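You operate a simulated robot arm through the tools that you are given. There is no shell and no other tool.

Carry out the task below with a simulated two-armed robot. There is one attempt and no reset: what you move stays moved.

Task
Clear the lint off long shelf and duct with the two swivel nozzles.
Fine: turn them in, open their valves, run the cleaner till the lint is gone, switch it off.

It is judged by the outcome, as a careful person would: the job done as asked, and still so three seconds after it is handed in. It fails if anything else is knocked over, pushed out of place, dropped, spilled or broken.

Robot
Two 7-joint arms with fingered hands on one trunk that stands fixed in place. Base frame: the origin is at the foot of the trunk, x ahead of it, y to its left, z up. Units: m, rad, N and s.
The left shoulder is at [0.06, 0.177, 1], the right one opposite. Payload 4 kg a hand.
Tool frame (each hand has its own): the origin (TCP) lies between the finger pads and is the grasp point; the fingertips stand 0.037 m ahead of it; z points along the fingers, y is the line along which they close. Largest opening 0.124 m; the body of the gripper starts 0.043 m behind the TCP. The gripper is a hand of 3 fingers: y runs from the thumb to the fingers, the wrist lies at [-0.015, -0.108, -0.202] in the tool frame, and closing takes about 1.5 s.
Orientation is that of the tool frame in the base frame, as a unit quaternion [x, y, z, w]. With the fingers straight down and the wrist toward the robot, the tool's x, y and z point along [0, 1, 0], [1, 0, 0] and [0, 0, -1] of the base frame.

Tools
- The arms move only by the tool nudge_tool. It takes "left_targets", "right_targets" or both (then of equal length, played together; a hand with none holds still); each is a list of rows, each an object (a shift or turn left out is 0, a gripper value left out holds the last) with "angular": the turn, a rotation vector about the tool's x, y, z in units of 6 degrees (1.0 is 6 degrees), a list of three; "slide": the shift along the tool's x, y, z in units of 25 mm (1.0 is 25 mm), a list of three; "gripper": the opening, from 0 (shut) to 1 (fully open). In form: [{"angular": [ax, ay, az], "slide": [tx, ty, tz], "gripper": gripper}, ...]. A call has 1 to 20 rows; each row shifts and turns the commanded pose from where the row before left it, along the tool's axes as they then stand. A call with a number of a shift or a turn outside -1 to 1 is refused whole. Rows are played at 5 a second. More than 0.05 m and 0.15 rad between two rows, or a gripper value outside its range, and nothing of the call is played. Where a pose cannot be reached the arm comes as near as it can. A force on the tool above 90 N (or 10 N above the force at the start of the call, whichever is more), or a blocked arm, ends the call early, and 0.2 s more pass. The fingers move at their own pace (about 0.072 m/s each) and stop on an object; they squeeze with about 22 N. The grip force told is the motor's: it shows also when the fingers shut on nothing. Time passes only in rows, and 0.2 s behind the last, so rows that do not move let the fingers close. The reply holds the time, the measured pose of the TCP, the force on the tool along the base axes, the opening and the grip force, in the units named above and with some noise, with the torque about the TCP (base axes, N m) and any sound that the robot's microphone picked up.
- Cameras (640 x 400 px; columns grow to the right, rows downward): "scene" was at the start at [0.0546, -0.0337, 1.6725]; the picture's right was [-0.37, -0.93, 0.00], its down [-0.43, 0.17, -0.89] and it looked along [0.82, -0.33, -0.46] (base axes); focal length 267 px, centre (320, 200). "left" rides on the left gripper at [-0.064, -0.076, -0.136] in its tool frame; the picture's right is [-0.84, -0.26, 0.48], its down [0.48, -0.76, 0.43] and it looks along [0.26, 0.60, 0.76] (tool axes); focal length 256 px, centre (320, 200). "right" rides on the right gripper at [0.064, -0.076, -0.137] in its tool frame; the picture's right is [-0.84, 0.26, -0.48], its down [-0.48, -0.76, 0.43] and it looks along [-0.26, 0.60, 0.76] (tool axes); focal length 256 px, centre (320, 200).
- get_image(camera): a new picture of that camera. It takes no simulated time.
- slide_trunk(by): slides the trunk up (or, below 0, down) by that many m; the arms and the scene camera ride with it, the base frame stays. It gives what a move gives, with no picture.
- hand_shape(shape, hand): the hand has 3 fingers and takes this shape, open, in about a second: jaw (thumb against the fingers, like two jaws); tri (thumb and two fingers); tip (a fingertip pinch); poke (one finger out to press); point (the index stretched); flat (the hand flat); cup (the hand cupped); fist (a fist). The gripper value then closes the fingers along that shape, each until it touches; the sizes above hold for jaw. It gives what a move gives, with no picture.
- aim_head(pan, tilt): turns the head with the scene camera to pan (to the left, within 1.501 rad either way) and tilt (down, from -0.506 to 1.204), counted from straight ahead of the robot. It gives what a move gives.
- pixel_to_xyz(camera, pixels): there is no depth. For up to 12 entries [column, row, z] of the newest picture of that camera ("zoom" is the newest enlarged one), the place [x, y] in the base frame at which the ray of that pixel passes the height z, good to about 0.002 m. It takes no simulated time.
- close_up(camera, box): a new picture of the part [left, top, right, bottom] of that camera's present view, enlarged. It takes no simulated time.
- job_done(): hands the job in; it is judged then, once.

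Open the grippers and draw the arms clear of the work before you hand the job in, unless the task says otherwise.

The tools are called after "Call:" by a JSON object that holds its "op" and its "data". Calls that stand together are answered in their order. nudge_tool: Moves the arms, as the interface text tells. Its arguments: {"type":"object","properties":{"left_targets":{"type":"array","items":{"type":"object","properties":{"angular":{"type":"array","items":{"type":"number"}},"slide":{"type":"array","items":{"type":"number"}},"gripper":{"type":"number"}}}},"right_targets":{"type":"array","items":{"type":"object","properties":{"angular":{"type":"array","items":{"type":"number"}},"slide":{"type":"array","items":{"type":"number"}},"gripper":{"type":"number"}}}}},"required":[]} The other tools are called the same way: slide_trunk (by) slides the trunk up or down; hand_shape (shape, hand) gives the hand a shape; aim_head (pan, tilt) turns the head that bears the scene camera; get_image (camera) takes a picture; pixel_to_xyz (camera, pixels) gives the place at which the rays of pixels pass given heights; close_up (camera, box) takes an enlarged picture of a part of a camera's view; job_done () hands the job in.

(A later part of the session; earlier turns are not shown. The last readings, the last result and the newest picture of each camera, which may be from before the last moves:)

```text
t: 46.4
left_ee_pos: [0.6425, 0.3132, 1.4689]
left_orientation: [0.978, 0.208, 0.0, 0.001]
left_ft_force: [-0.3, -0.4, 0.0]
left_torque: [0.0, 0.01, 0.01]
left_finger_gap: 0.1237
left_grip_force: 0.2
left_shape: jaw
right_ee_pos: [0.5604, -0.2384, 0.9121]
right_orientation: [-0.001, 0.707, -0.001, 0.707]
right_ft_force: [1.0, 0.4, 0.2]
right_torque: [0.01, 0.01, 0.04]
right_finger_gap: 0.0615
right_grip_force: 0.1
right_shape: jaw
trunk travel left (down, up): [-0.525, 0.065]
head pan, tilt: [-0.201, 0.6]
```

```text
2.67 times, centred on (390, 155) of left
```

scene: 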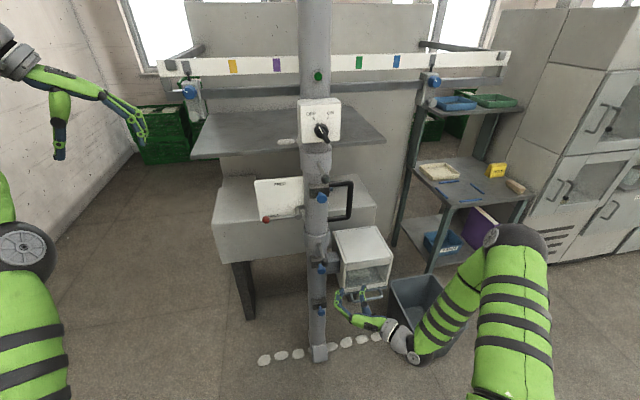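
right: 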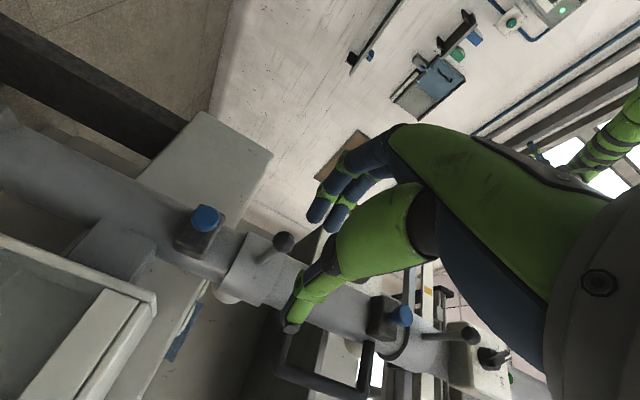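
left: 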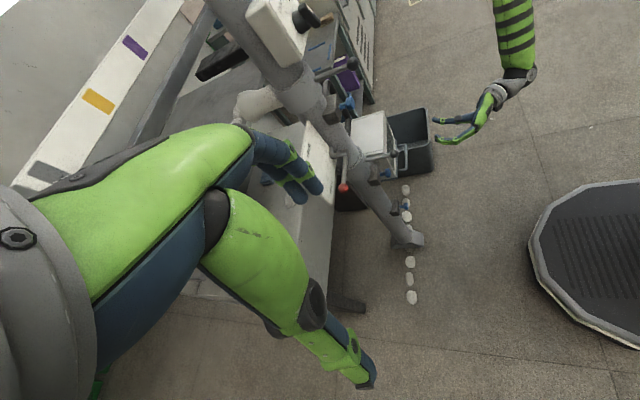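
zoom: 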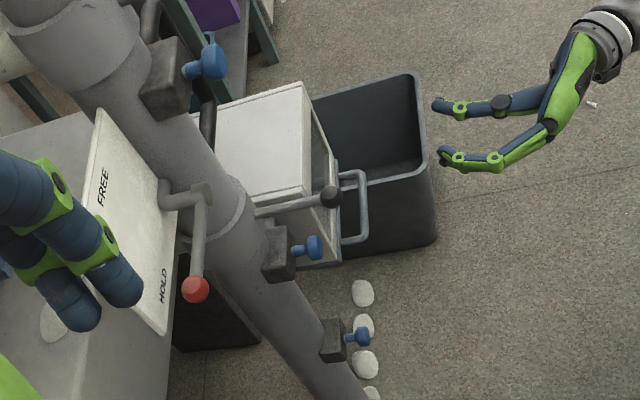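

I triangulate the valve 2 head front center from the three views.

Call:
{"op": "pixel_to_xyz", "data": {"camera": "right", "pixels": [[205.8, 217.5, 0.85], [205.8, 217.5, 0.83], [205.8, 217.5, 0.81]]}}

Call:
{"op": "pixel_to_xyz", "data": {"camera": "scene", "pixels": [[321.5, 271.4, 0.85], [321.5, 271.4, 0.83], [321.5, 271.4, 0.81]]}}

Call:
{"op": "pixel_to_xyz", "data": {"camera": "left", "pixels": [[389, 172.5, 0.85], [389, 172.5, 0.83], [389, 172.5, 0.81]]}}

```text
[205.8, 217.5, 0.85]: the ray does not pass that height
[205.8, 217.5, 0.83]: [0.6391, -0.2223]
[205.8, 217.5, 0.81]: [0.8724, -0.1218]
```

```text
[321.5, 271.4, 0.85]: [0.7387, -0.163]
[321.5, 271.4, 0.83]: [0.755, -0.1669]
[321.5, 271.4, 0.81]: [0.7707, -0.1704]
```

```text
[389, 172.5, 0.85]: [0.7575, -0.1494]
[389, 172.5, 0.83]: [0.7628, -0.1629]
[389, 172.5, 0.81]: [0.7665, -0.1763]
```

Head front is at (0.763,-0.169,0.8195). I move to a standoff in front of it at x 0.66.

Call:
{"op": "nudge_tool", "data": {"right_targets": [{"slide": [0.741, 0.555, 0.797], "gripper": 0.6}, {"slide": [0.741, 0.555, 0.797]}, {"slide": [0.741, 0.555, 0.797]}, {"slide": [0.741, 0.555, 0.797]}, {"slide": [0.741, 0.555, 0.797]}, {}]}}

Call:
{"op": "get_image", "data": {"camera": "right"}}

Call:
{"op": "close_up", "data": {"camera": "scene", "box": [260, 220, 420, 320]}}

Call:
{"op": "close_up", "data": {"camera": "left", "box": [330, 80, 490, 200]}}

```text
t: 47.8
left_ee_pos: [0.642, 0.3129, 1.4678]
left_orientation: [0.978, 0.208, 0.0, -0.001]
left_ft_force: [0.7, 0.3, 0.0]
left_torque: [0.03, 0.01, 0.03]
left_finger_gap: 0.1238
left_grip_force: 0.1
left_shape: jaw
right_ee_pos: [0.6577, -0.1709, 0.8216]
right_orientation: [-0.001, 0.707, 0.0, 0.707]
right_ft_force: [0.9, 0.6, -0.3]
right_torque: [0.0, -0.02, -0.04]
right_finger_gap: 0.0739
right_grip_force: 0.1
right_shape: jaw
trunk travel left (down, up): [-0.525, 0.065]
head pan, tilt: [-0.201, 0.6]
```

```text
taken
```

right: 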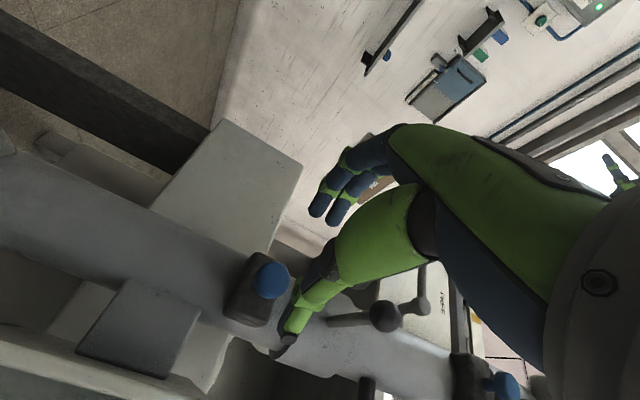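

```text
4.00 times, centred on (340, 270) of scene
```

zoom: 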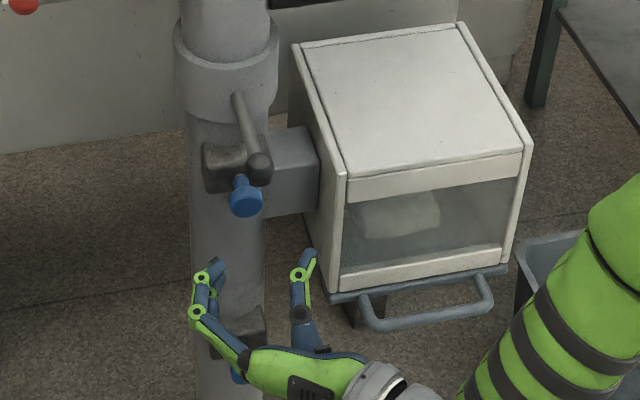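

```text
3.33 times, centred on (410, 140) of left
```

zoom: 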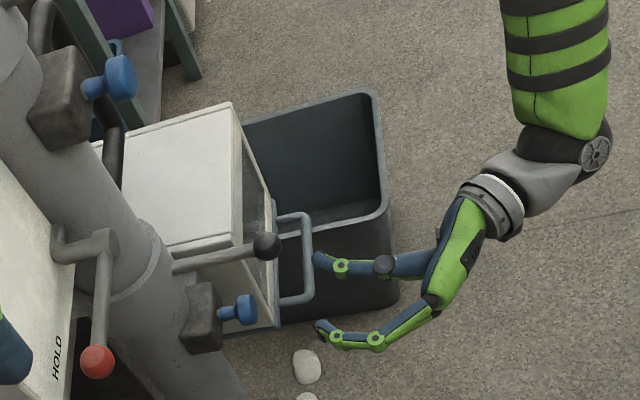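

Fingers straddle the knob line. I advance 92 mm so the fingertips surround the head.

Call:
{"op": "nudge_tool", "data": {"right_targets": [{"slide": [0.02, 0.02, 0.92]}, {"slide": [0.02, 0.02, 0.92]}, {"slide": [0.02, 0.02, 0.92]}, {"slide": [0.02, 0.02, 0.92]}, {}]}}

Call:
{"op": "get_image", "data": {"camera": "right"}}

Call:
{"op": "close_up", "data": {"camera": "scene", "box": [280, 230, 376, 290]}}

Call:
{"op": "close_up", "data": {"camera": "left", "box": [340, 120, 440, 195]}}

```text
t: 49.0
left_ee_pos: [0.6418, 0.3125, 1.4685]
left_orientation: [0.978, 0.208, 0.0, 0.0]
left_ft_force: [0.2, 0.3, 0.1]
left_torque: [0.01, 0.0, -0.01]
left_finger_gap: 0.1236
left_grip_force: 0.2
left_shape: jaw
right_ee_pos: [0.7505, -0.1677, 0.8197]
right_orientation: [0.0, 0.707, 0.0, 0.707]
right_ft_force: [0.4, -0.2, 0.6]
right_torque: [0.0, 0.0, 0.0]
right_finger_gap: 0.074
right_grip_force: 0.0
right_shape: jaw
trunk travel left (down, up): [-0.525, 0.065]
head pan, tilt: [-0.201, 0.6]
```

```text
taken
```

right: 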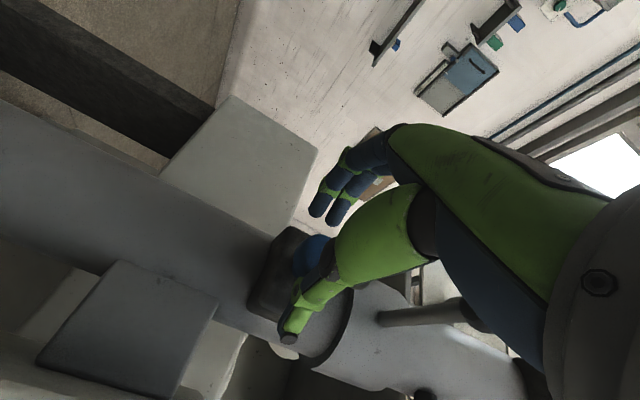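

```text
6.67 times, centred on (328, 260) of scene
```

zoom: 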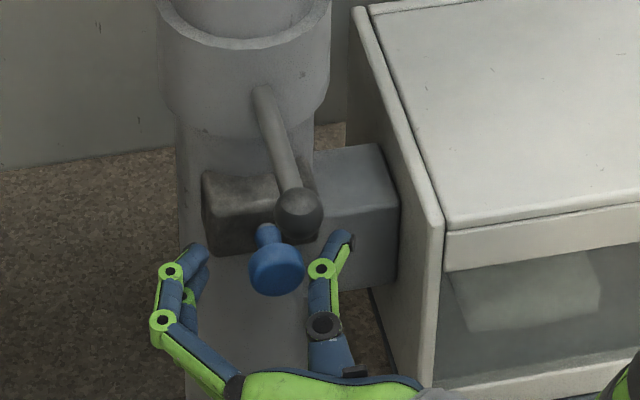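

```text
5.33 times, centred on (390, 158) of left
```

zoom: 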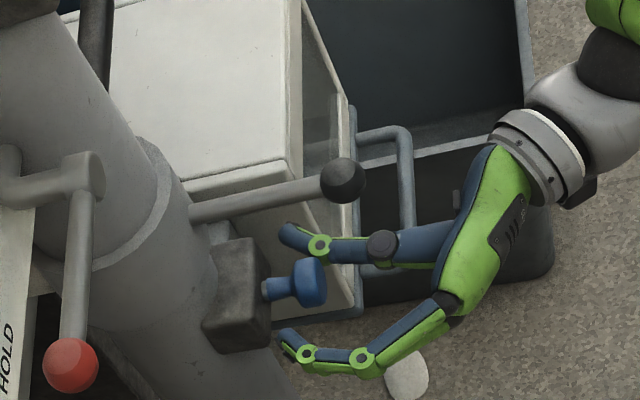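

The head is between the fingertips. I close on it.

Call:
{"op": "nudge_tool", "data": {"right_targets": [{"gripper": 0.3}, {"gripper": 0.0}, {"gripper": 0.0}, {"gripper": 0.0}, {"gripper": 0.0}, {"gripper": 0.0}]}}

Call:
{"op": "close_up", "data": {"camera": "scene", "box": [280, 230, 376, 290]}}

Call:
{"op": "close_up", "data": {"camera": "left", "box": [340, 120, 440, 195]}}

```text
t: 50.4
left_ee_pos: [0.6441, 0.3118, 1.4685]
left_orientation: [0.978, 0.208, 0.0, 0.0]
left_ft_force: [-0.3, -0.5, -0.3]
left_torque: [0.02, -0.01, 0.04]
left_finger_gap: 0.1238
left_grip_force: 0.0
left_shape: jaw
right_ee_pos: [0.7513, -0.1679, 0.8179]
right_orientation: [0.001, 0.707, -0.001, 0.707]
right_ft_force: [0.8, -5.4, -2.7]
right_torque: [0.02, 0.03, 0.07]
right_finger_gap: 0.0348
right_grip_force: 22.0
right_shape: jaw
trunk travel left (down, up): [-0.525, 0.065]
head pan, tilt: [-0.201, 0.6]
```

```text
6.67 times, centred on (328, 260) of scene
```

zoom: 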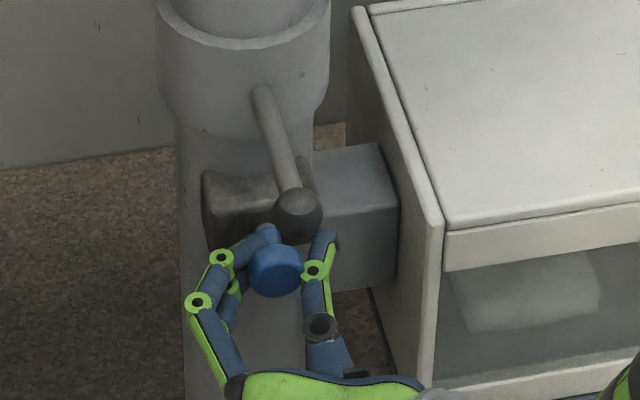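

```text
5.33 times, centred on (390, 158) of left
```

zoom: 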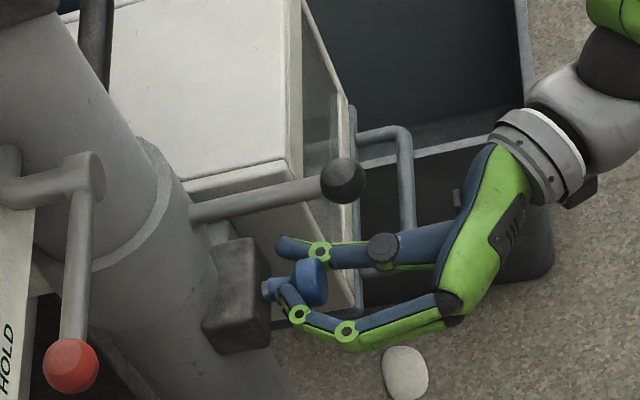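

Good grip (35 mm). I pull straight out in small steps.

Call:
{"op": "nudge_tool", "data": {"right_targets": [{"slide": [0, 0, -0.3]}, {"slide": [0, 0, -0.3]}, {"slide": [0, 0, -0.3]}, {}]}}

Call:
{"op": "close_up", "data": {"camera": "scene", "box": [280, 230, 376, 290]}}

Call:
{"op": "close_up", "data": {"camera": "left", "box": [340, 120, 440, 195]}}

```text
t: 51.4
left_ee_pos: [0.6427, 0.3121, 1.4678]
left_orientation: [0.978, 0.209, 0.0, 0.0]
left_ft_force: [0.8, -0.2, 0.4]
left_torque: [-0.01, -0.01, 0.03]
left_finger_gap: 0.1236
left_grip_force: 0.2
left_shape: jaw
right_ee_pos: [0.729, -0.1683, 0.8177]
right_orientation: [0.001, 0.707, 0.001, 0.708]
right_ft_force: [1.7, -3.3, 0.9]
right_torque: [-0.07, -0.02, 0.04]
right_finger_gap: 0.0348
right_grip_force: 21.8
right_shape: jaw
trunk travel left (down, up): [-0.525, 0.065]
head pan, tilt: [-0.201, 0.6]
```

```text
6.67 times, centred on (328, 260) of scene
```

zoom: 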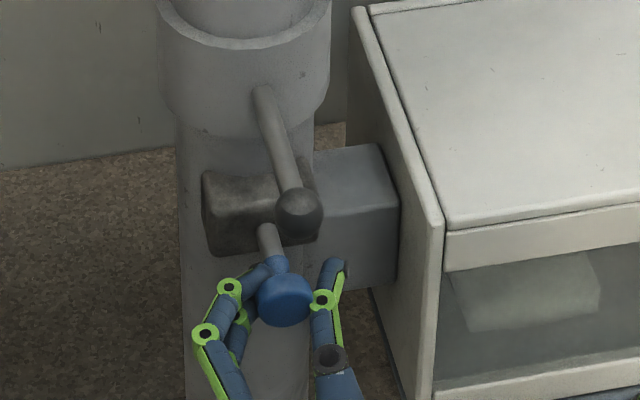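

```text
5.33 times, centred on (390, 158) of left
```

zoom: 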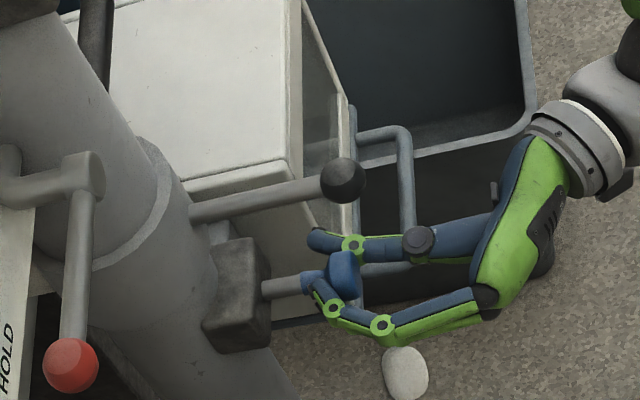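

The knob pulls out freely with a grey stem showing, so pull = open. I keep pulling until it stops.

Call:
{"op": "nudge_tool", "data": {"right_targets": [{"slide": [0, 0, -0.3]}, {"slide": [0, 0, -0.3]}, {}]}}

Call:
{"op": "close_up", "data": {"camera": "left", "box": [340, 120, 440, 195]}}

```text
t: 52.2
left_ee_pos: [0.6431, 0.312, 1.4684]
left_orientation: [0.978, 0.207, 0.0, 0.001]
left_ft_force: [-0.2, -0.7, 0.1]
left_torque: [0.02, -0.03, 0.01]
left_finger_gap: 0.1236
left_grip_force: 0.0
left_shape: jaw
right_ee_pos: [0.7134, -0.1678, 0.8185]
right_orientation: [0.001, 0.707, -0.001, 0.707]
right_ft_force: [1.0, -7.9, 2.5]
right_torque: [0.02, 0.0, 0.04]
right_finger_gap: 0.0347
right_grip_force: 22.1
right_shape: jaw
trunk travel left (down, up): [-0.525, 0.065]
head pan, tilt: [-0.201, 0.6]
```

```text
5.33 times, centred on (390, 158) of left
```

zoom: 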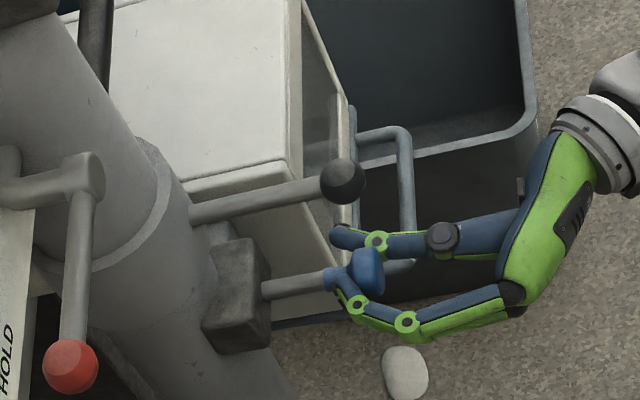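

38 mm out with still no stop; I continue in small steps.

Call:
{"op": "nudge_tool", "data": {"right_targets": [{"slide": [0, 0, -0.25]}, {"slide": [0, 0, -0.25]}, {}]}}

Call:
{"op": "close_up", "data": {"camera": "left", "box": [340, 120, 440, 195]}}

```text
t: 53.0
left_ee_pos: [0.647, 0.3118, 1.4662]
left_orientation: [0.978, 0.207, -0.002, 0.001]
left_ft_force: [0.1, 0.4, -0.2]
left_torque: [0.0, -0.04, 0.02]
left_finger_gap: 0.1238
left_grip_force: 0.2
left_shape: jaw
right_ee_pos: [0.7047, -0.1682, 0.8181]
right_orientation: [0.002, 0.706, -0.001, 0.708]
right_ft_force: [49.9, -5.8, -3.8]
right_torque: [-0.03, 0.07, -0.72]
right_finger_gap: 0.0284
right_grip_force: 22.2
right_shape: jaw
trunk travel left (down, up): [-0.525, 0.065]
head pan, tilt: [-0.201, 0.6]
```

```text
5.33 times, centred on (390, 158) of left
```

zoom: 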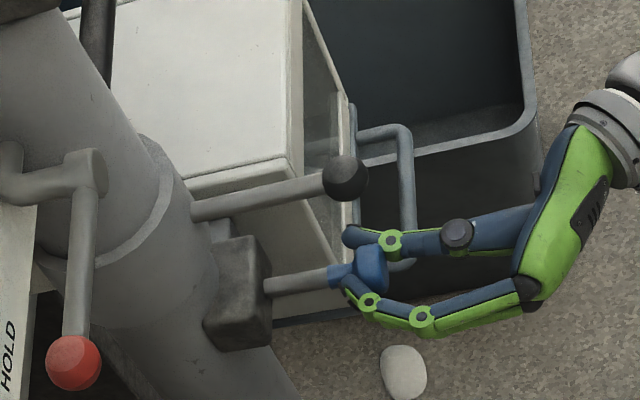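

It reached its stop (50 N) at about 45 mm: fully open. I ease the pull, open the fingers and withdraw.

Call:
{"op": "nudge_tool", "data": {"right_targets": [{"slide": [0, 0, 0.15]}, {"gripper": 0.6}, {"gripper": 0.6}, {"gripper": 0.6}, {"gripper": 0.6}, {"slide": [0, 0, -0.5]}, {"slide": [0, 0, -1]}, {"slide": [0, 0, -1]}, {"slide": [0, 0, -1]}, {"slide": [0, 0, -1]}, {}]}}

Call:
{"op": "get_image", "data": {"camera": "scene"}}

Call:
{"op": "close_up", "data": {"camera": "left", "box": [330, 80, 450, 230]}}

Call:
{"op": "get_image", "data": {"camera": "right"}}

```text
t: 55.4
left_ee_pos: [0.6431, 0.3132, 1.4679]
left_orientation: [0.978, 0.208, 0.0, 0.0]
left_ft_force: [0.7, 0.3, 0.4]
left_torque: [0.01, -0.02, 0.0]
left_finger_gap: 0.1237
left_grip_force: 0.1
left_shape: jaw
right_ee_pos: [0.5925, -0.1682, 0.8184]
right_orientation: [0.0, 0.707, 0.0, 0.708]
right_ft_force: [0.2, 0.3, -0.3]
right_torque: [0.0, 0.01, 0.01]
right_finger_gap: 0.074
right_grip_force: 0.0
right_shape: jaw
trunk travel left (down, up): [-0.525, 0.065]
head pan, tilt: [-0.201, 0.6]
```

```text
taken
```

scene: 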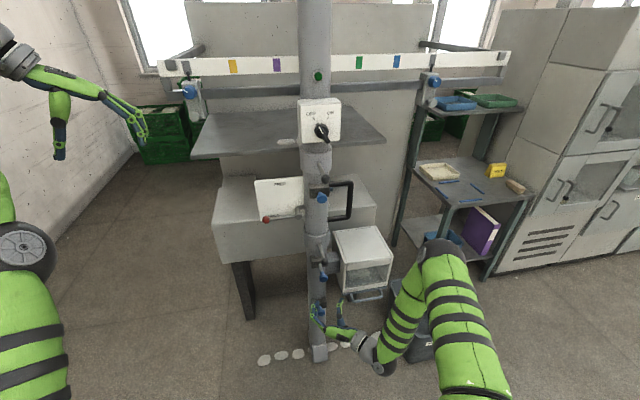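

```text
2.67 times, centred on (390, 155) of left
```

zoom: 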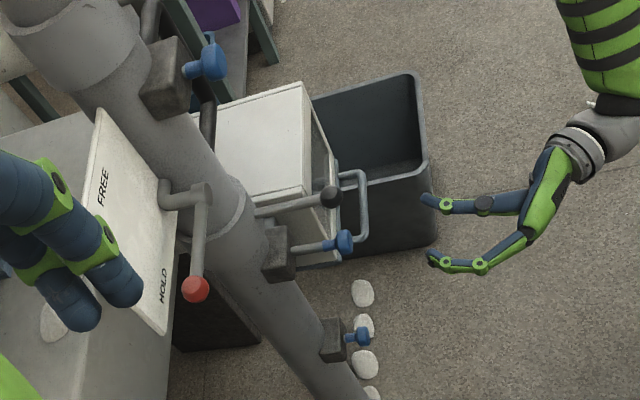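

```text
taken
```

right: 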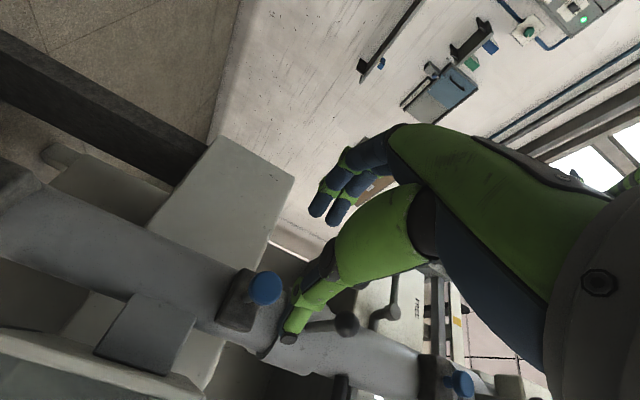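

Valve 2 is open and stays. I raise the hand along x 0.59 to valve 1's height.

Call:
{"op": "nudge_tool", "data": {"right_targets": [{"slide": [-0.99, 0, 0]}, {"slide": [-0.99, 0, 0]}, {"slide": [-0.99, 0, 0]}, {"slide": [-0.99, 0, 0]}, {"slide": [-0.99, 0, 0]}, {"slide": [-0.99, 0, 0]}, {"slide": [-0.99, 0, 0]}, {"slide": [-0.99, 0, 0]}, {"slide": [-0.99, 0, 0]}, {"slide": [-0.99, 0, 0]}, {"slide": [-0.99, 0, 0]}, {"slide": [-0.99, 0, 0]}, {"slide": [-0.99, 0, 0]}, {"slide": [-0.99, 0, 0]}, {}]}}

Call:
{"op": "close_up", "data": {"camera": "scene", "box": [300, 180, 348, 210]}}

Call:
{"op": "get_image", "data": {"camera": "right"}}

Call:
{"op": "close_up", "data": {"camera": "left", "box": [300, 60, 396, 120]}}

```text
t: 58.6
left_ee_pos: [0.6437, 0.312, 1.4678]
left_orientation: [0.978, 0.208, 0.0, -0.001]
left_ft_force: [-0.5, -0.5, -0.3]
left_torque: [0.01, -0.02, -0.04]
left_finger_gap: 0.1237
left_grip_force: 0.1
left_shape: jaw
right_ee_pos: [0.5931, -0.167, 1.1647]
right_orientation: [0.001, 0.707, 0.0, 0.707]
right_ft_force: [-0.7, 0.4, -0.7]
right_torque: [-0.02, 0.03, -0.01]
right_finger_gap: 0.0741
right_grip_force: 0.1
right_shape: jaw
trunk travel left (down, up): [-0.525, 0.065]
head pan, tilt: [-0.201, 0.6]
```

```text
13.33 times, centred on (324, 195) of scene
```

zoom: 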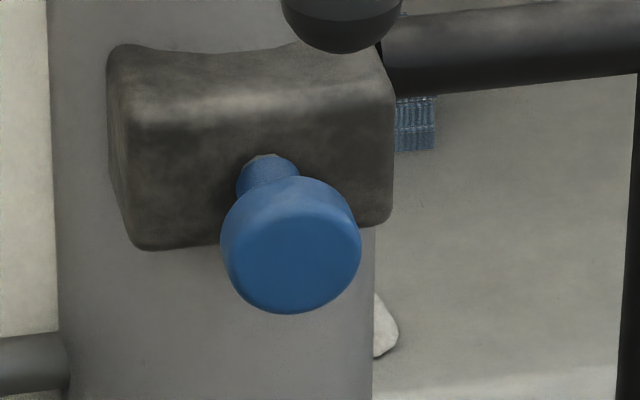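

```text
taken
```

right: 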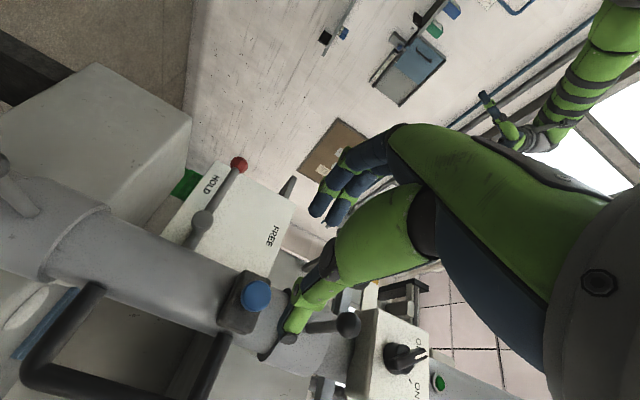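

```text
6.67 times, centred on (348, 90) of left
```

zoom: 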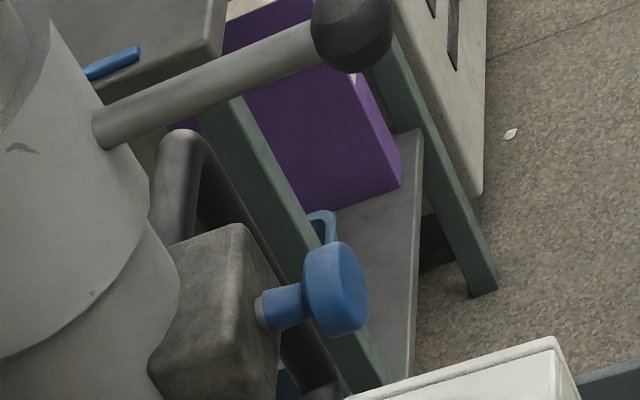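

I triangulate valve 1's head front: scene (322,198.8), left (351,103.2), right (258,296).

Call:
{"op": "pixel_to_xyz", "data": {"camera": "scene", "pixels": [[322, 198.8, 1.18], [322, 198.8, 1.17], [322, 198.8, 1.16]]}}

Call:
{"op": "pixel_to_xyz", "data": {"camera": "left", "pixels": [[351, 103.2, 1.18], [351, 103.2, 1.17], [351, 103.2, 1.16]]}}

Call:
{"op": "pixel_to_xyz", "data": {"camera": "right", "pixels": [[258, 296, 1.18], [258, 296, 1.17], [258, 296, 1.16]]}}

```text
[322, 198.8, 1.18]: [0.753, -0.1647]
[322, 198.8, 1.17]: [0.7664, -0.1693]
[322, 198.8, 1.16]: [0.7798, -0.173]
```

```text
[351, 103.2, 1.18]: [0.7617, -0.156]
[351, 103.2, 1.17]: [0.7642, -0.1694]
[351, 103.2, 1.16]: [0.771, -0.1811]
```

```text
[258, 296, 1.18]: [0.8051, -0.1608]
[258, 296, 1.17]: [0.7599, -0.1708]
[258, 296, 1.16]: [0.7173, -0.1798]
```

Head front (0.764,-0.169,1.170). I advance to TCP x 0.751 with the same grip geometry.

Call:
{"op": "nudge_tool", "data": {"right_targets": [{"slide": [-0.03, -0.012, 0.9]}, {"slide": [-0.03, -0.012, 0.9]}, {"slide": [-0.03, -0.012, 0.9]}, {"slide": [-0.03, -0.012, 0.9]}, {"slide": [-0.03, -0.012, 0.9]}, {"slide": [-0.03, -0.012, 0.9]}, {"slide": [-0.03, -0.012, 0.9]}, {}]}}

Call:
{"op": "close_up", "data": {"camera": "scene", "box": [280, 160, 376, 220]}}

Call:
{"op": "close_up", "data": {"camera": "left", "box": [300, 50, 412, 120]}}

```text
t: 60.4
left_ee_pos: [0.6424, 0.3134, 1.4687]
left_orientation: [0.978, 0.208, 0.0, 0.0]
left_ft_force: [0.0, -0.1, 0.8]
left_torque: [0.01, 0.01, -0.02]
left_finger_gap: 0.1235
left_grip_force: 0.1
left_shape: jaw
right_ee_pos: [0.7505, -0.17, 1.1715]
right_orientation: [0.0, 0.707, 0.0, 0.707]
right_ft_force: [0.4, 0.3, -0.5]
right_torque: [0.02, -0.01, -0.02]
right_finger_gap: 0.0742
right_grip_force: 0.0
right_shape: jaw
trunk travel left (down, up): [-0.525, 0.065]
head pan, tilt: [-0.201, 0.6]
```

```text
6.67 times, centred on (328, 190) of scene
```

zoom: 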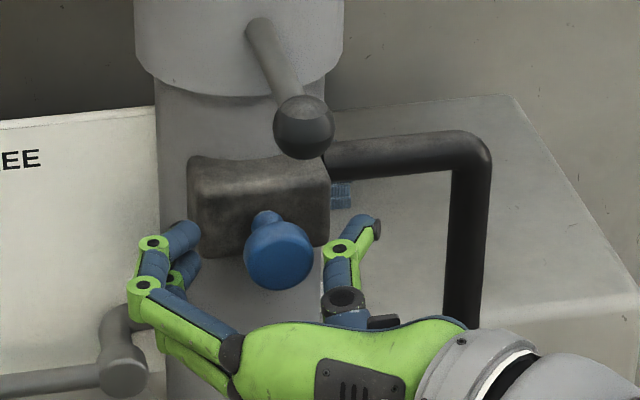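

```text
5.71 times, centred on (356, 85) of left
```

zoom: 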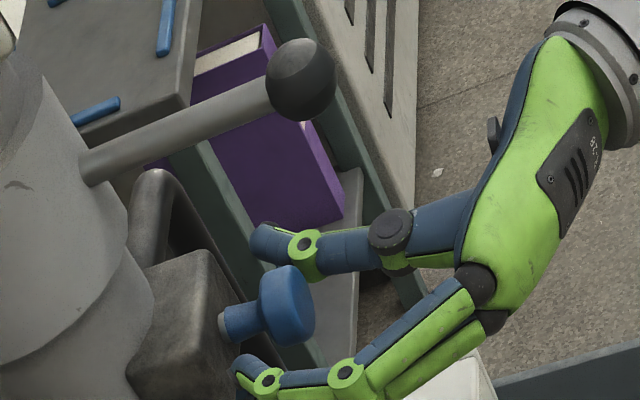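

Fingers straddle valve 1's head. I close and pull 38 mm.

Call:
{"op": "nudge_tool", "data": {"right_targets": [{"gripper": 0.3}, {"gripper": 0.0}, {"gripper": 0.0}, {"gripper": 0.0}, {"gripper": 0.0}, {"gripper": 0.0}, {"slide": [0, 0, -0.3]}, {"slide": [0, 0, -0.3]}, {"slide": [0, 0, -0.3]}, {"slide": [0, 0, -0.3]}, {"slide": [0, 0, -0.3]}, {}]}}

Call:
{"op": "close_up", "data": {"camera": "scene", "box": [280, 160, 376, 220]}}

Call:
{"op": "close_up", "data": {"camera": "left", "box": [300, 50, 412, 120]}}

```text
t: 63.0
left_ee_pos: [0.6425, 0.3125, 1.4675]
left_orientation: [0.978, 0.208, 0.0, 0.0]
left_ft_force: [0.4, -0.4, -0.2]
left_torque: [-0.02, -0.02, -0.05]
left_finger_gap: 0.1242
left_grip_force: 0.1
left_shape: jaw
right_ee_pos: [0.7132, -0.1699, 1.1726]
right_orientation: [0.0, 0.708, 0.0, 0.706]
right_ft_force: [0.6, -5.6, -6.1]
right_torque: [0.0, 0.14, 0.0]
right_finger_gap: 0.0361
right_grip_force: 21.7
right_shape: jaw
trunk travel left (down, up): [-0.525, 0.065]
head pan, tilt: [-0.201, 0.6]
```

```text
6.67 times, centred on (328, 190) of scene
```

zoom: 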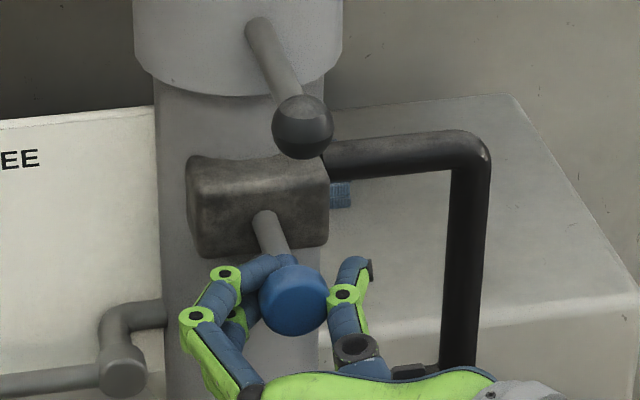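

```text
5.71 times, centred on (356, 85) of left
```

zoom: 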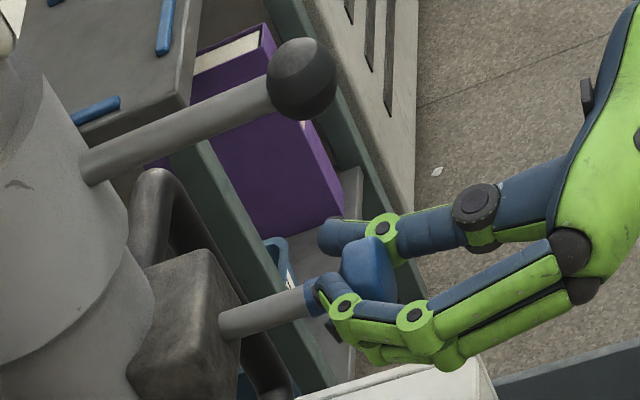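

Valve 1 is coming out well. I pull the last few mm to its stop, then ease, release and withdraw.

Call:
{"op": "nudge_tool", "data": {"right_targets": [{"slide": [0, 0, -0.2]}, {"slide": [0, 0, -0.12]}, {}]}}

Call:
{"op": "nudge_tool", "data": {"right_targets": [{"slide": [0, 0, 0.1]}, {"gripper": 0.6}, {"gripper": 0.6}, {"gripper": 0.6}, {"gripper": 0.6}, {"slide": [0, 0, -0.5]}, {"slide": [0, 0, -1]}, {"slide": [0, 0, -1]}, {"slide": [0, 0, -1]}, {"slide": [0, 0, -1]}, {"slide": [0, 0, -1]}, {}]}}

Call:
{"op": "get_image", "data": {"camera": "scene"}}

Call:
{"op": "get_image", "data": {"camera": "right"}}

Call:
{"op": "close_up", "data": {"camera": "left", "box": [240, 0, 460, 210]}}

```text
t: 63.8
left_ee_pos: [0.6467, 0.3125, 1.4664]
left_orientation: [0.978, 0.207, -0.001, -0.001]
left_ft_force: [0.2, 1.2, 0.3]
left_torque: [-0.01, -0.02, -0.02]
left_finger_gap: 0.1235
left_grip_force: 0.0
left_shape: jaw
right_ee_pos: [0.7096, -0.1707, 1.1715]
right_orientation: [0.003, 0.707, 0.0, 0.707]
right_ft_force: [30.4, -7.9, -1.7]
right_torque: [0.04, -0.03, -0.14]
right_finger_gap: 0.0349
right_grip_force: 21.7
right_shape: jaw
trunk travel left (down, up): [-0.525, 0.065]
head pan, tilt: [-0.201, 0.6]
```

```text
t: 66.4
left_ee_pos: [0.6432, 0.3131, 1.4685]
left_orientation: [0.978, 0.209, 0.0, 0.0]
left_ft_force: [0.0, 0.4, 0.5]
left_torque: [0.01, -0.03, 0.0]
left_finger_gap: 0.1238
left_grip_force: 0.0
left_shape: jaw
right_ee_pos: [0.5706, -0.1694, 1.173]
right_orientation: [0.0, 0.707, 0.0, 0.707]
right_ft_force: [0.1, 0.4, -0.4]
right_torque: [0.02, 0.02, 0.0]
right_finger_gap: 0.0742
right_grip_force: 0.1
right_shape: jaw
trunk travel left (down, up): [-0.525, 0.065]
head pan, tilt: [-0.201, 0.6]
```

```text
taken
```

scene: 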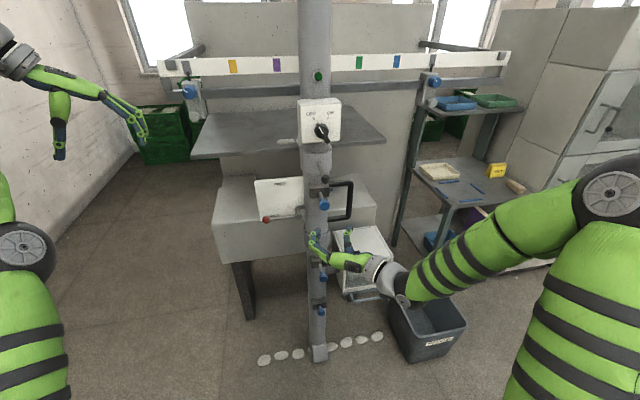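

```text
taken
```

right: 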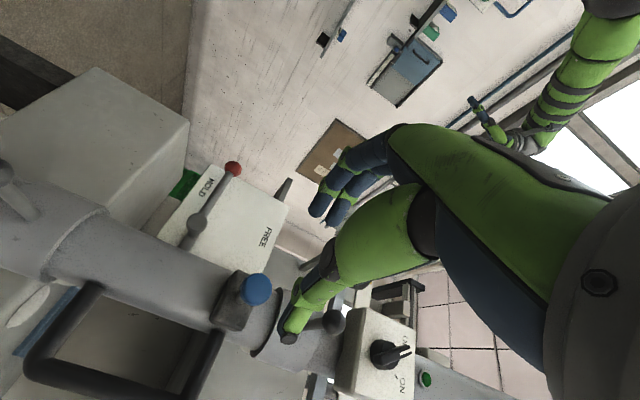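

```text
1.90 times, centred on (350, 105) of left
```

zoom: 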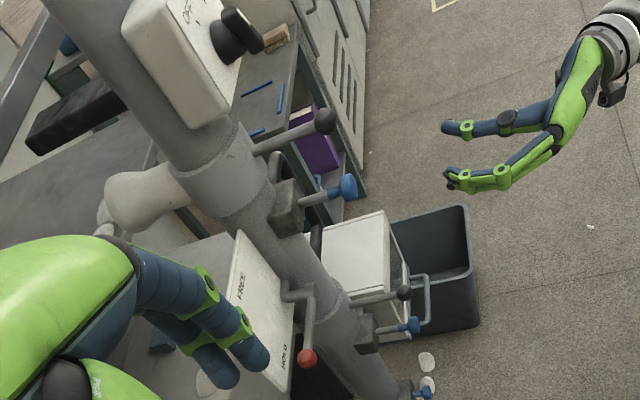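

Both valves are open. Now the switch: I zoom on the knob in all three views to triangulate its bar, and first pull the left hand's command back inside reach while yawing it for a better lint view.

Call:
{"op": "nudge_tool", "data": {"left_targets": [{"slide": [-1, 0, 0]}, {"slide": [-1, 0, 0]}, {"slide": [-1, 0, 0]}, {"slide": [-1, 0, 0]}, {"slide": [-1, 0, 0]}, {"angular": [0, 0, -1]}, {"angular": [0, 0, -1]}, {"angular": [0, 0, -1]}, {"angular": [0, 0, -1]}, {}]}}

Call:
{"op": "get_image", "data": {"camera": "left"}}

Call:
{"op": "close_up", "data": {"camera": "right", "box": [330, 310, 458, 390]}}

Call:
{"op": "close_up", "data": {"camera": "scene", "box": [296, 110, 344, 150]}}

```text
t: 68.6
left_ee_pos: [0.5405, 0.2749, 1.4792]
left_orientation: [0.913, 0.407, 0.0, 0.0]
left_ft_force: [-0.5, -0.2, 0.6]
left_torque: [0.02, -0.01, -0.02]
left_finger_gap: 0.1239
left_grip_force: 0.1
left_shape: jaw
left hand out of reach, approached as far as the arm can: row 1
right_ee_pos: [0.5703, -0.1679, 1.1737]
right_orientation: [0.0, 0.707, 0.001, 0.707]
right_ft_force: [0.0, 0.3, 0.7]
right_torque: [-0.04, 0.01, 0.01]
right_finger_gap: 0.0739
right_grip_force: 0.2
right_shape: jaw
trunk travel left (down, up): [-0.525, 0.065]
head pan, tilt: [-0.201, 0.6]
```

```text
taken
```

left: 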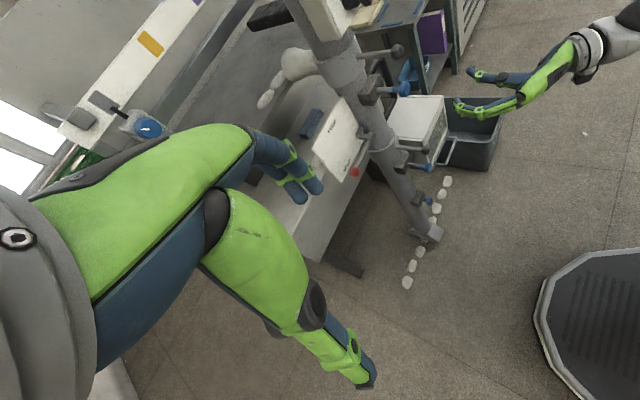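

```text
5.00 times, centred on (394, 350) of right
```

zoom: 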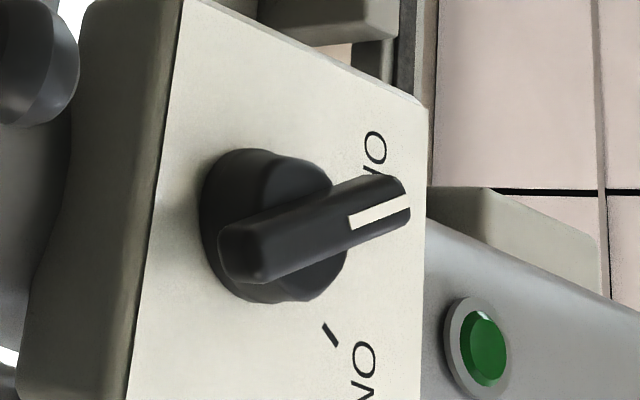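

```text
10.00 times, centred on (320, 130) of scene
```

zoom: 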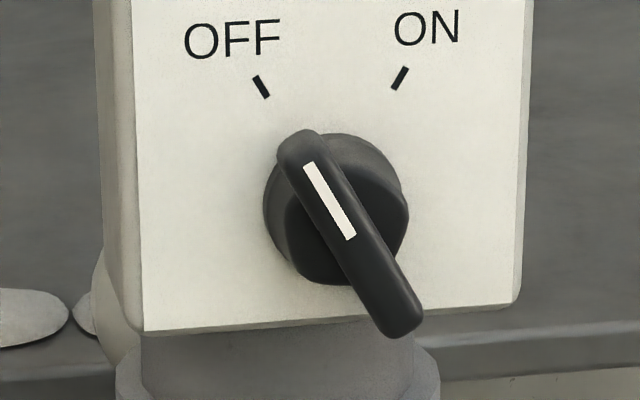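

The left view now shows shelf lint (265-290,75-105), duct and the blue cloth (310,120). I triangulate the switch bar: scene (323.5,133.5), right (393,354.4).

Call:
{"op": "pixel_to_xyz", "data": {"camera": "scene", "pixels": [[323.5, 133.5, 1.43], [323.5, 133.5, 1.4], [318, 125, 1.43], [318, 125, 1.45], [328.5, 142, 1.4], [328.5, 142, 1.37]]}}

Call:
{"op": "pixel_to_xyz", "data": {"camera": "right", "pixels": [[393, 354.4, 1.43], [393, 354.4, 1.4], [409, 347, 1.43], [409, 347, 1.45], [379, 359, 1.4], [379, 359, 1.37]]}}

Call:
{"op": "close_up", "data": {"camera": "left", "box": [230, 0, 430, 200]}}

```text
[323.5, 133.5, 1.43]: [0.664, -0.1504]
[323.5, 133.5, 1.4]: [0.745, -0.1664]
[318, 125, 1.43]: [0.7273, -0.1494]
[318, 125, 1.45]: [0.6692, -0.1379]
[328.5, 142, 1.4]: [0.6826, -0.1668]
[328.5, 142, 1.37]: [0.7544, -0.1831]
```

```text
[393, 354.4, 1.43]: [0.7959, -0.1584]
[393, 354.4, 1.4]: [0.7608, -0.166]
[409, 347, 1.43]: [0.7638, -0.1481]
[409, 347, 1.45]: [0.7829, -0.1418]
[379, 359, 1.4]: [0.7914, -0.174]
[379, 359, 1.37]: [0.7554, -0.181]
```

```text
2.00 times, centred on (330, 100) of left
```

zoom: 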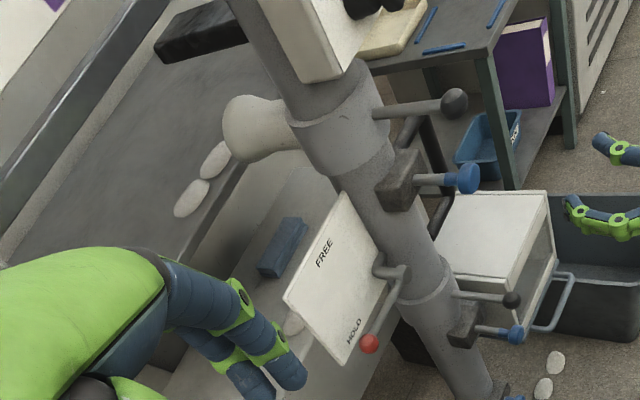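

The switch bar centre is at (0.755,-0.167,1.395), tilted 33° from vertical. I raise the hand to that height and roll it -33° so the jaws close across the bar.

Call:
{"op": "nudge_tool", "data": {"right_targets": [{"slide": [-0.987, 0, 0]}, {"slide": [-0.987, 0, 0]}, {"slide": [-0.987, 0, 0]}, {"slide": [-0.987, 0, 0]}, {"slide": [-0.987, 0, 0]}, {"slide": [-0.987, 0, 0]}, {"slide": [-0.987, 0, 0]}, {"slide": [-0.987, 0, 0]}, {"slide": [-0.987, 0, 0]}, {"angular": [0, 0, -0.917]}, {"angular": [0, 0, -0.917]}, {"angular": [0, 0, -0.917]}, {"angular": [0, 0, -0.917]}, {"angular": [0, 0, -0.917]}, {"angular": [0, 0, -0.917]}, {}]}}

Call:
{"op": "get_image", "data": {"camera": "right"}}

Call:
{"op": "get_image", "data": {"camera": "scene"}}

```text
t: 72.0
left_ee_pos: [0.5396, 0.2732, 1.479]
left_orientation: [0.914, 0.406, 0.0, 0.0]
left_ft_force: [0.1, -0.6, 0.9]
left_torque: [-0.01, -0.01, -0.02]
left_finger_gap: 0.1239
left_grip_force: 0.1
left_shape: jaw
right_ee_pos: [0.5698, -0.1704, 1.3928]
right_orientation: [-0.2, 0.678, -0.201, 0.678]
right_ft_force: [0.4, -0.3, 0.8]
right_torque: [-0.03, -0.02, 0.0]
right_finger_gap: 0.074
right_grip_force: 0.0
right_shape: jaw
trunk travel left (down, up): [-0.525, 0.065]
head pan, tilt: [-0.201, 0.6]
```

```text
taken
```

right: 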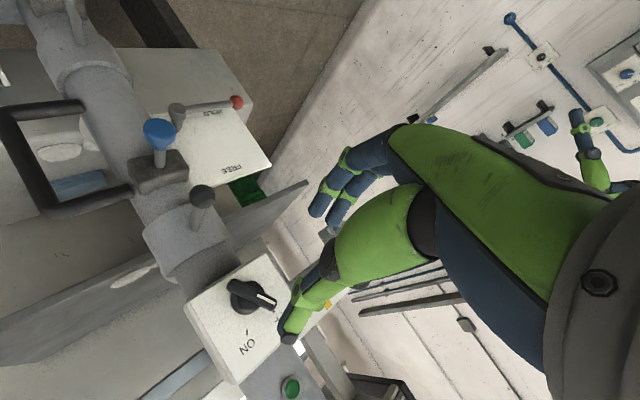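

```text
taken
```

scene: 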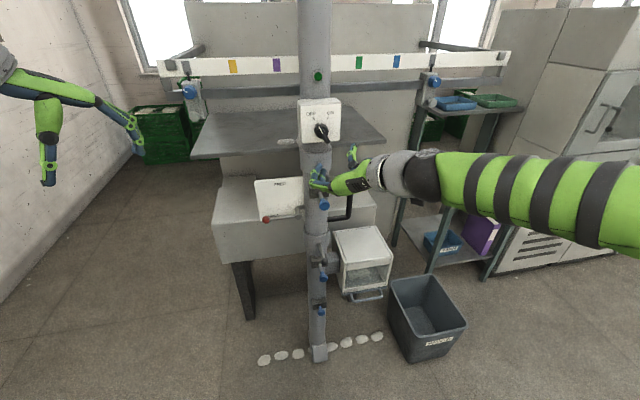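

The right camera sees the knob, the duct lint (60,150), cloth and the shelf lint's right piece (135,278) at once. I advance to the switch bar.

Call:
{"op": "nudge_tool", "data": {"right_targets": [{"slide": [0, 0, 1]}, {"slide": [0, 0, 1]}, {"slide": [0, 0, 1]}, {"slide": [0, 0, 1]}, {"slide": [0, 0, 1]}, {"slide": [0, 0, 0.9]}, {}]}}

Call:
{"op": "get_image", "data": {"camera": "right"}}

Call:
{"op": "close_up", "data": {"camera": "scene", "box": [270, 90, 398, 170]}}

```text
t: 73.6
left_ee_pos: [0.5396, 0.2739, 1.4791]
left_orientation: [0.914, 0.407, 0.001, 0.001]
left_ft_force: [-0.4, 0.4, 0.1]
left_torque: [-0.01, 0.0, -0.03]
left_finger_gap: 0.124
left_grip_force: 0.1
left_shape: jaw
right_ee_pos: [0.7173, -0.1715, 1.3939]
right_orientation: [-0.2, 0.679, -0.201, 0.678]
right_ft_force: [-0.4, 1.0, 0.1]
right_torque: [0.0, -0.04, 0.02]
right_finger_gap: 0.0742
right_grip_force: 0.1
right_shape: jaw
trunk travel left (down, up): [-0.525, 0.065]
head pan, tilt: [-0.201, 0.6]
```

```text
taken
```

right: 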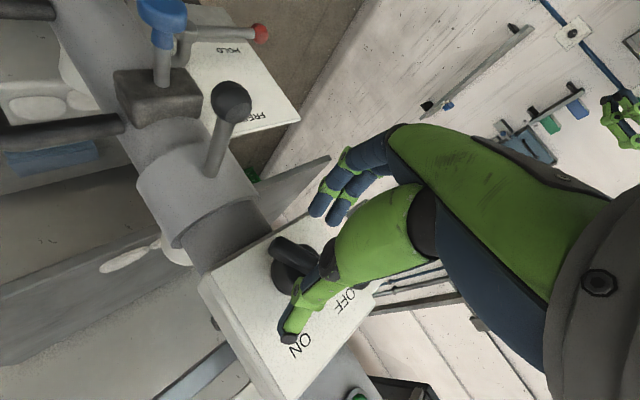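

```text
5.00 times, centred on (334, 130) of scene
```

zoom: 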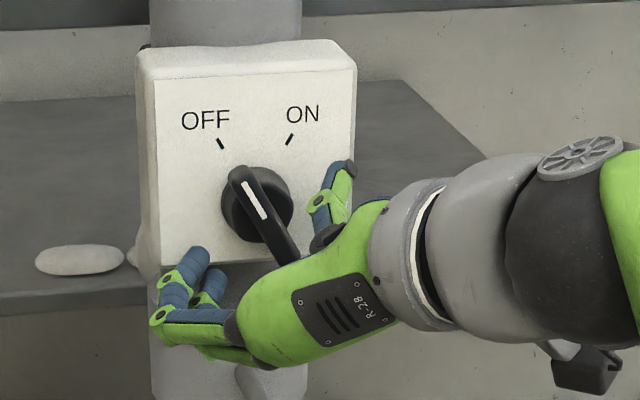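

Aligned around the bar. I move 12 mm deeper with a small sideways correction and close.

Call:
{"op": "nudge_tool", "data": {"right_targets": [{"slide": [-0.13, 0.13, 0.5]}, {"gripper": 0.3}, {"gripper": 0.1}, {"gripper": 0.0}, {"gripper": 0.0}, {"gripper": 0.0}, {"gripper": 0.0}, {"gripper": 0.0}]}}

Call:
{"op": "get_image", "data": {"camera": "right"}}

Call:
{"op": "close_up", "data": {"camera": "scene", "box": [270, 90, 398, 170]}}

```text
t: 75.4
left_ee_pos: [0.5392, 0.2739, 1.4794]
left_orientation: [0.914, 0.406, 0.0, 0.0]
left_ft_force: [-0.3, 0.2, -0.2]
left_torque: [0.0, 0.01, 0.0]
left_finger_gap: 0.1239
left_grip_force: 0.2
left_shape: jaw
right_ee_pos: [0.7294, -0.1674, 1.3954]
right_orientation: [-0.2, 0.678, -0.202, 0.678]
right_ft_force: [-3.0, -1.9, 0.5]
right_torque: [0.02, -0.02, -0.08]
right_finger_gap: 0.0283
right_grip_force: 22.1
right_shape: jaw
trunk travel left (down, up): [-0.525, 0.065]
head pan, tilt: [-0.201, 0.6]
```

```text
taken
```

right: 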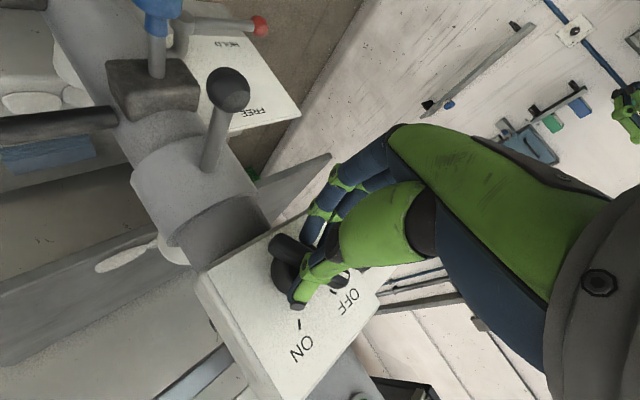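

```text
5.00 times, centred on (334, 130) of scene
```

zoom: 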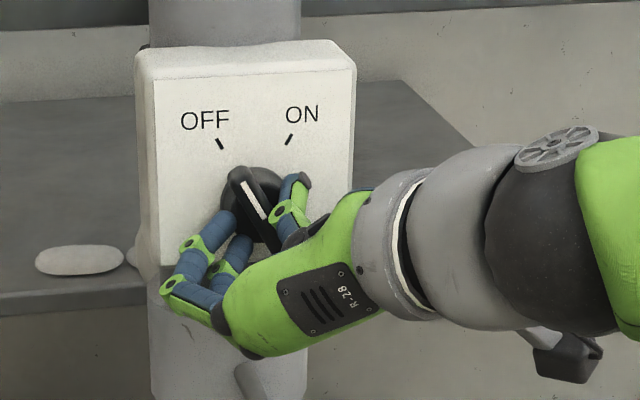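

Gripped on the bar, centred on the knob axis. I turn clockwise toward ON, 54° first.

Call:
{"op": "nudge_tool", "data": {"right_targets": [{"angular": [0, 0, 1]}, {"angular": [0, 0, 1]}, {"angular": [0, 0, 1]}, {"angular": [0, 0, 1]}, {"angular": [0, 0, 1]}, {"angular": [0, 0, 1]}, {"angular": [0, 0, 1]}, {"angular": [0, 0, 1]}, {"angular": [0, 0, 1]}]}}

Call:
{"op": "get_image", "data": {"camera": "right"}}

Call:
{"op": "close_up", "data": {"camera": "scene", "box": [270, 90, 398, 170]}}

Call:
{"op": "close_up", "data": {"camera": "left", "box": [230, 0, 430, 200]}}

```text
t: 77.4
left_ee_pos: [0.5386, 0.2727, 1.4795]
left_orientation: [0.914, 0.407, 0.0, 0.0]
left_ft_force: [0.6, -0.3, 0.2]
left_torque: [-0.01, -0.02, -0.03]
left_finger_gap: 0.1237
left_grip_force: 0.1
left_shape: jaw
right_ee_pos: [0.7282, -0.1674, 1.3951]
right_orientation: [0.129, 0.695, 0.129, 0.696]
right_ft_force: [-8.1, -7.3, 2.0]
right_torque: [-0.03, -0.04, -0.26]
right_finger_gap: 0.0282
right_grip_force: 22.2
right_shape: jaw
trunk travel left (down, up): [-0.525, 0.065]
head pan, tilt: [-0.201, 0.6]
```

```text
taken
```

right: 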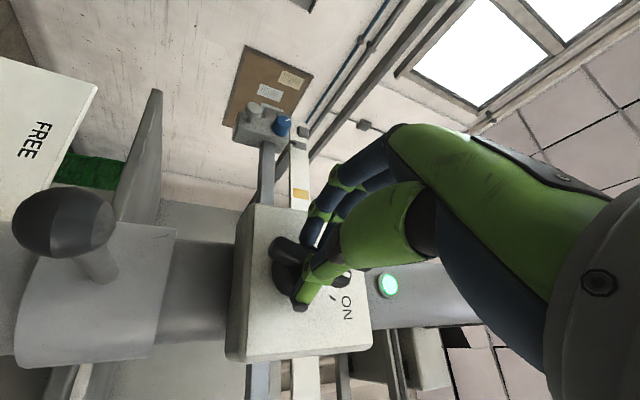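

```text
5.00 times, centred on (334, 130) of scene
```

zoom: 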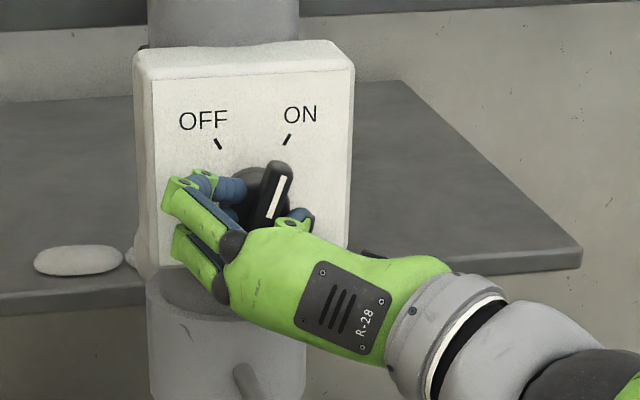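

```text
2.00 times, centred on (330, 100) of left
```

zoom: 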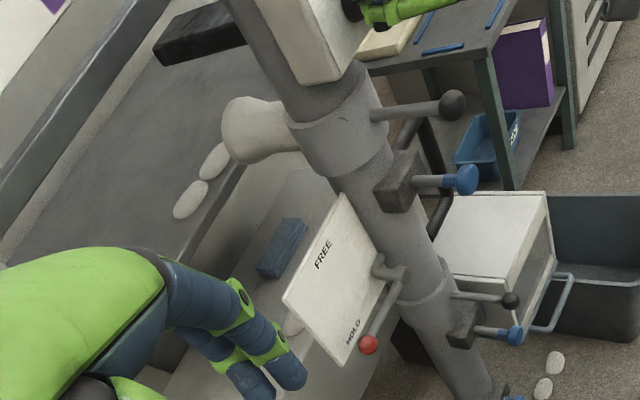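

The knob points at ON and the green lamp at (388,285) is lit: it's running. I hold the grip and wait a second, watching the lint and cloth.

Call:
{"op": "nudge_tool", "data": {"right_targets": [{}, {}, {}, {}, {}]}}

Call:
{"op": "close_up", "data": {"camera": "left", "box": [230, 0, 430, 200]}}

Call:
{"op": "get_image", "data": {"camera": "scene"}}

```text
t: 78.6
left_ee_pos: [0.5394, 0.2728, 1.4795]
left_orientation: [0.914, 0.406, 0.001, 0.0]
left_ft_force: [0.4, 0.0, -0.6]
left_torque: [-0.07, 0.02, 0.02]
left_finger_gap: 0.1237
left_grip_force: 0.1
left_shape: jaw
right_ee_pos: [0.728, -0.1675, 1.3953]
right_orientation: [0.129, 0.695, 0.129, 0.696]
right_ft_force: [-6.5, -8.1, 0.9]
right_torque: [-0.01, -0.08, -0.27]
right_finger_gap: 0.0282
right_grip_force: 21.6
right_shape: jaw
trunk travel left (down, up): [-0.525, 0.065]
head pan, tilt: [-0.201, 0.6]
```

```text
2.00 times, centred on (330, 100) of left
```

zoom: 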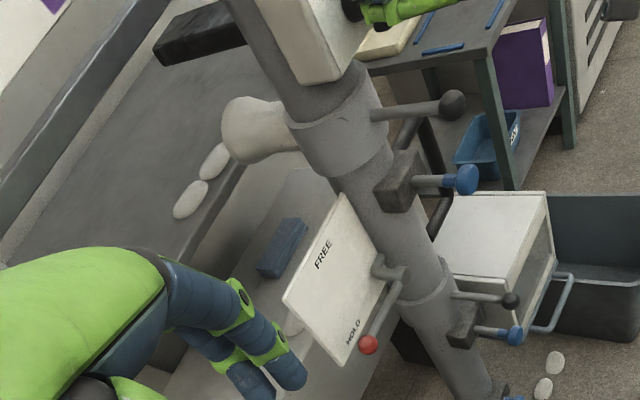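

```text
taken
```

scene: 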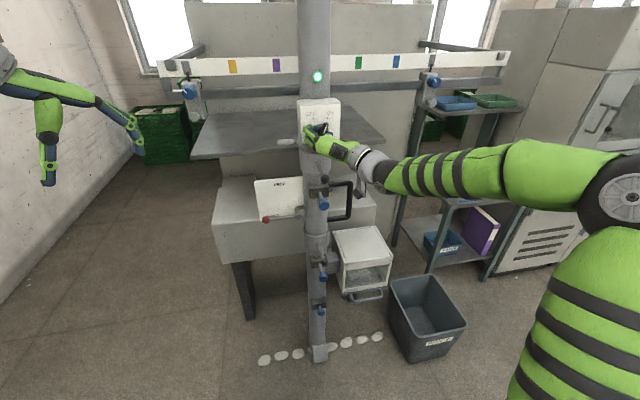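

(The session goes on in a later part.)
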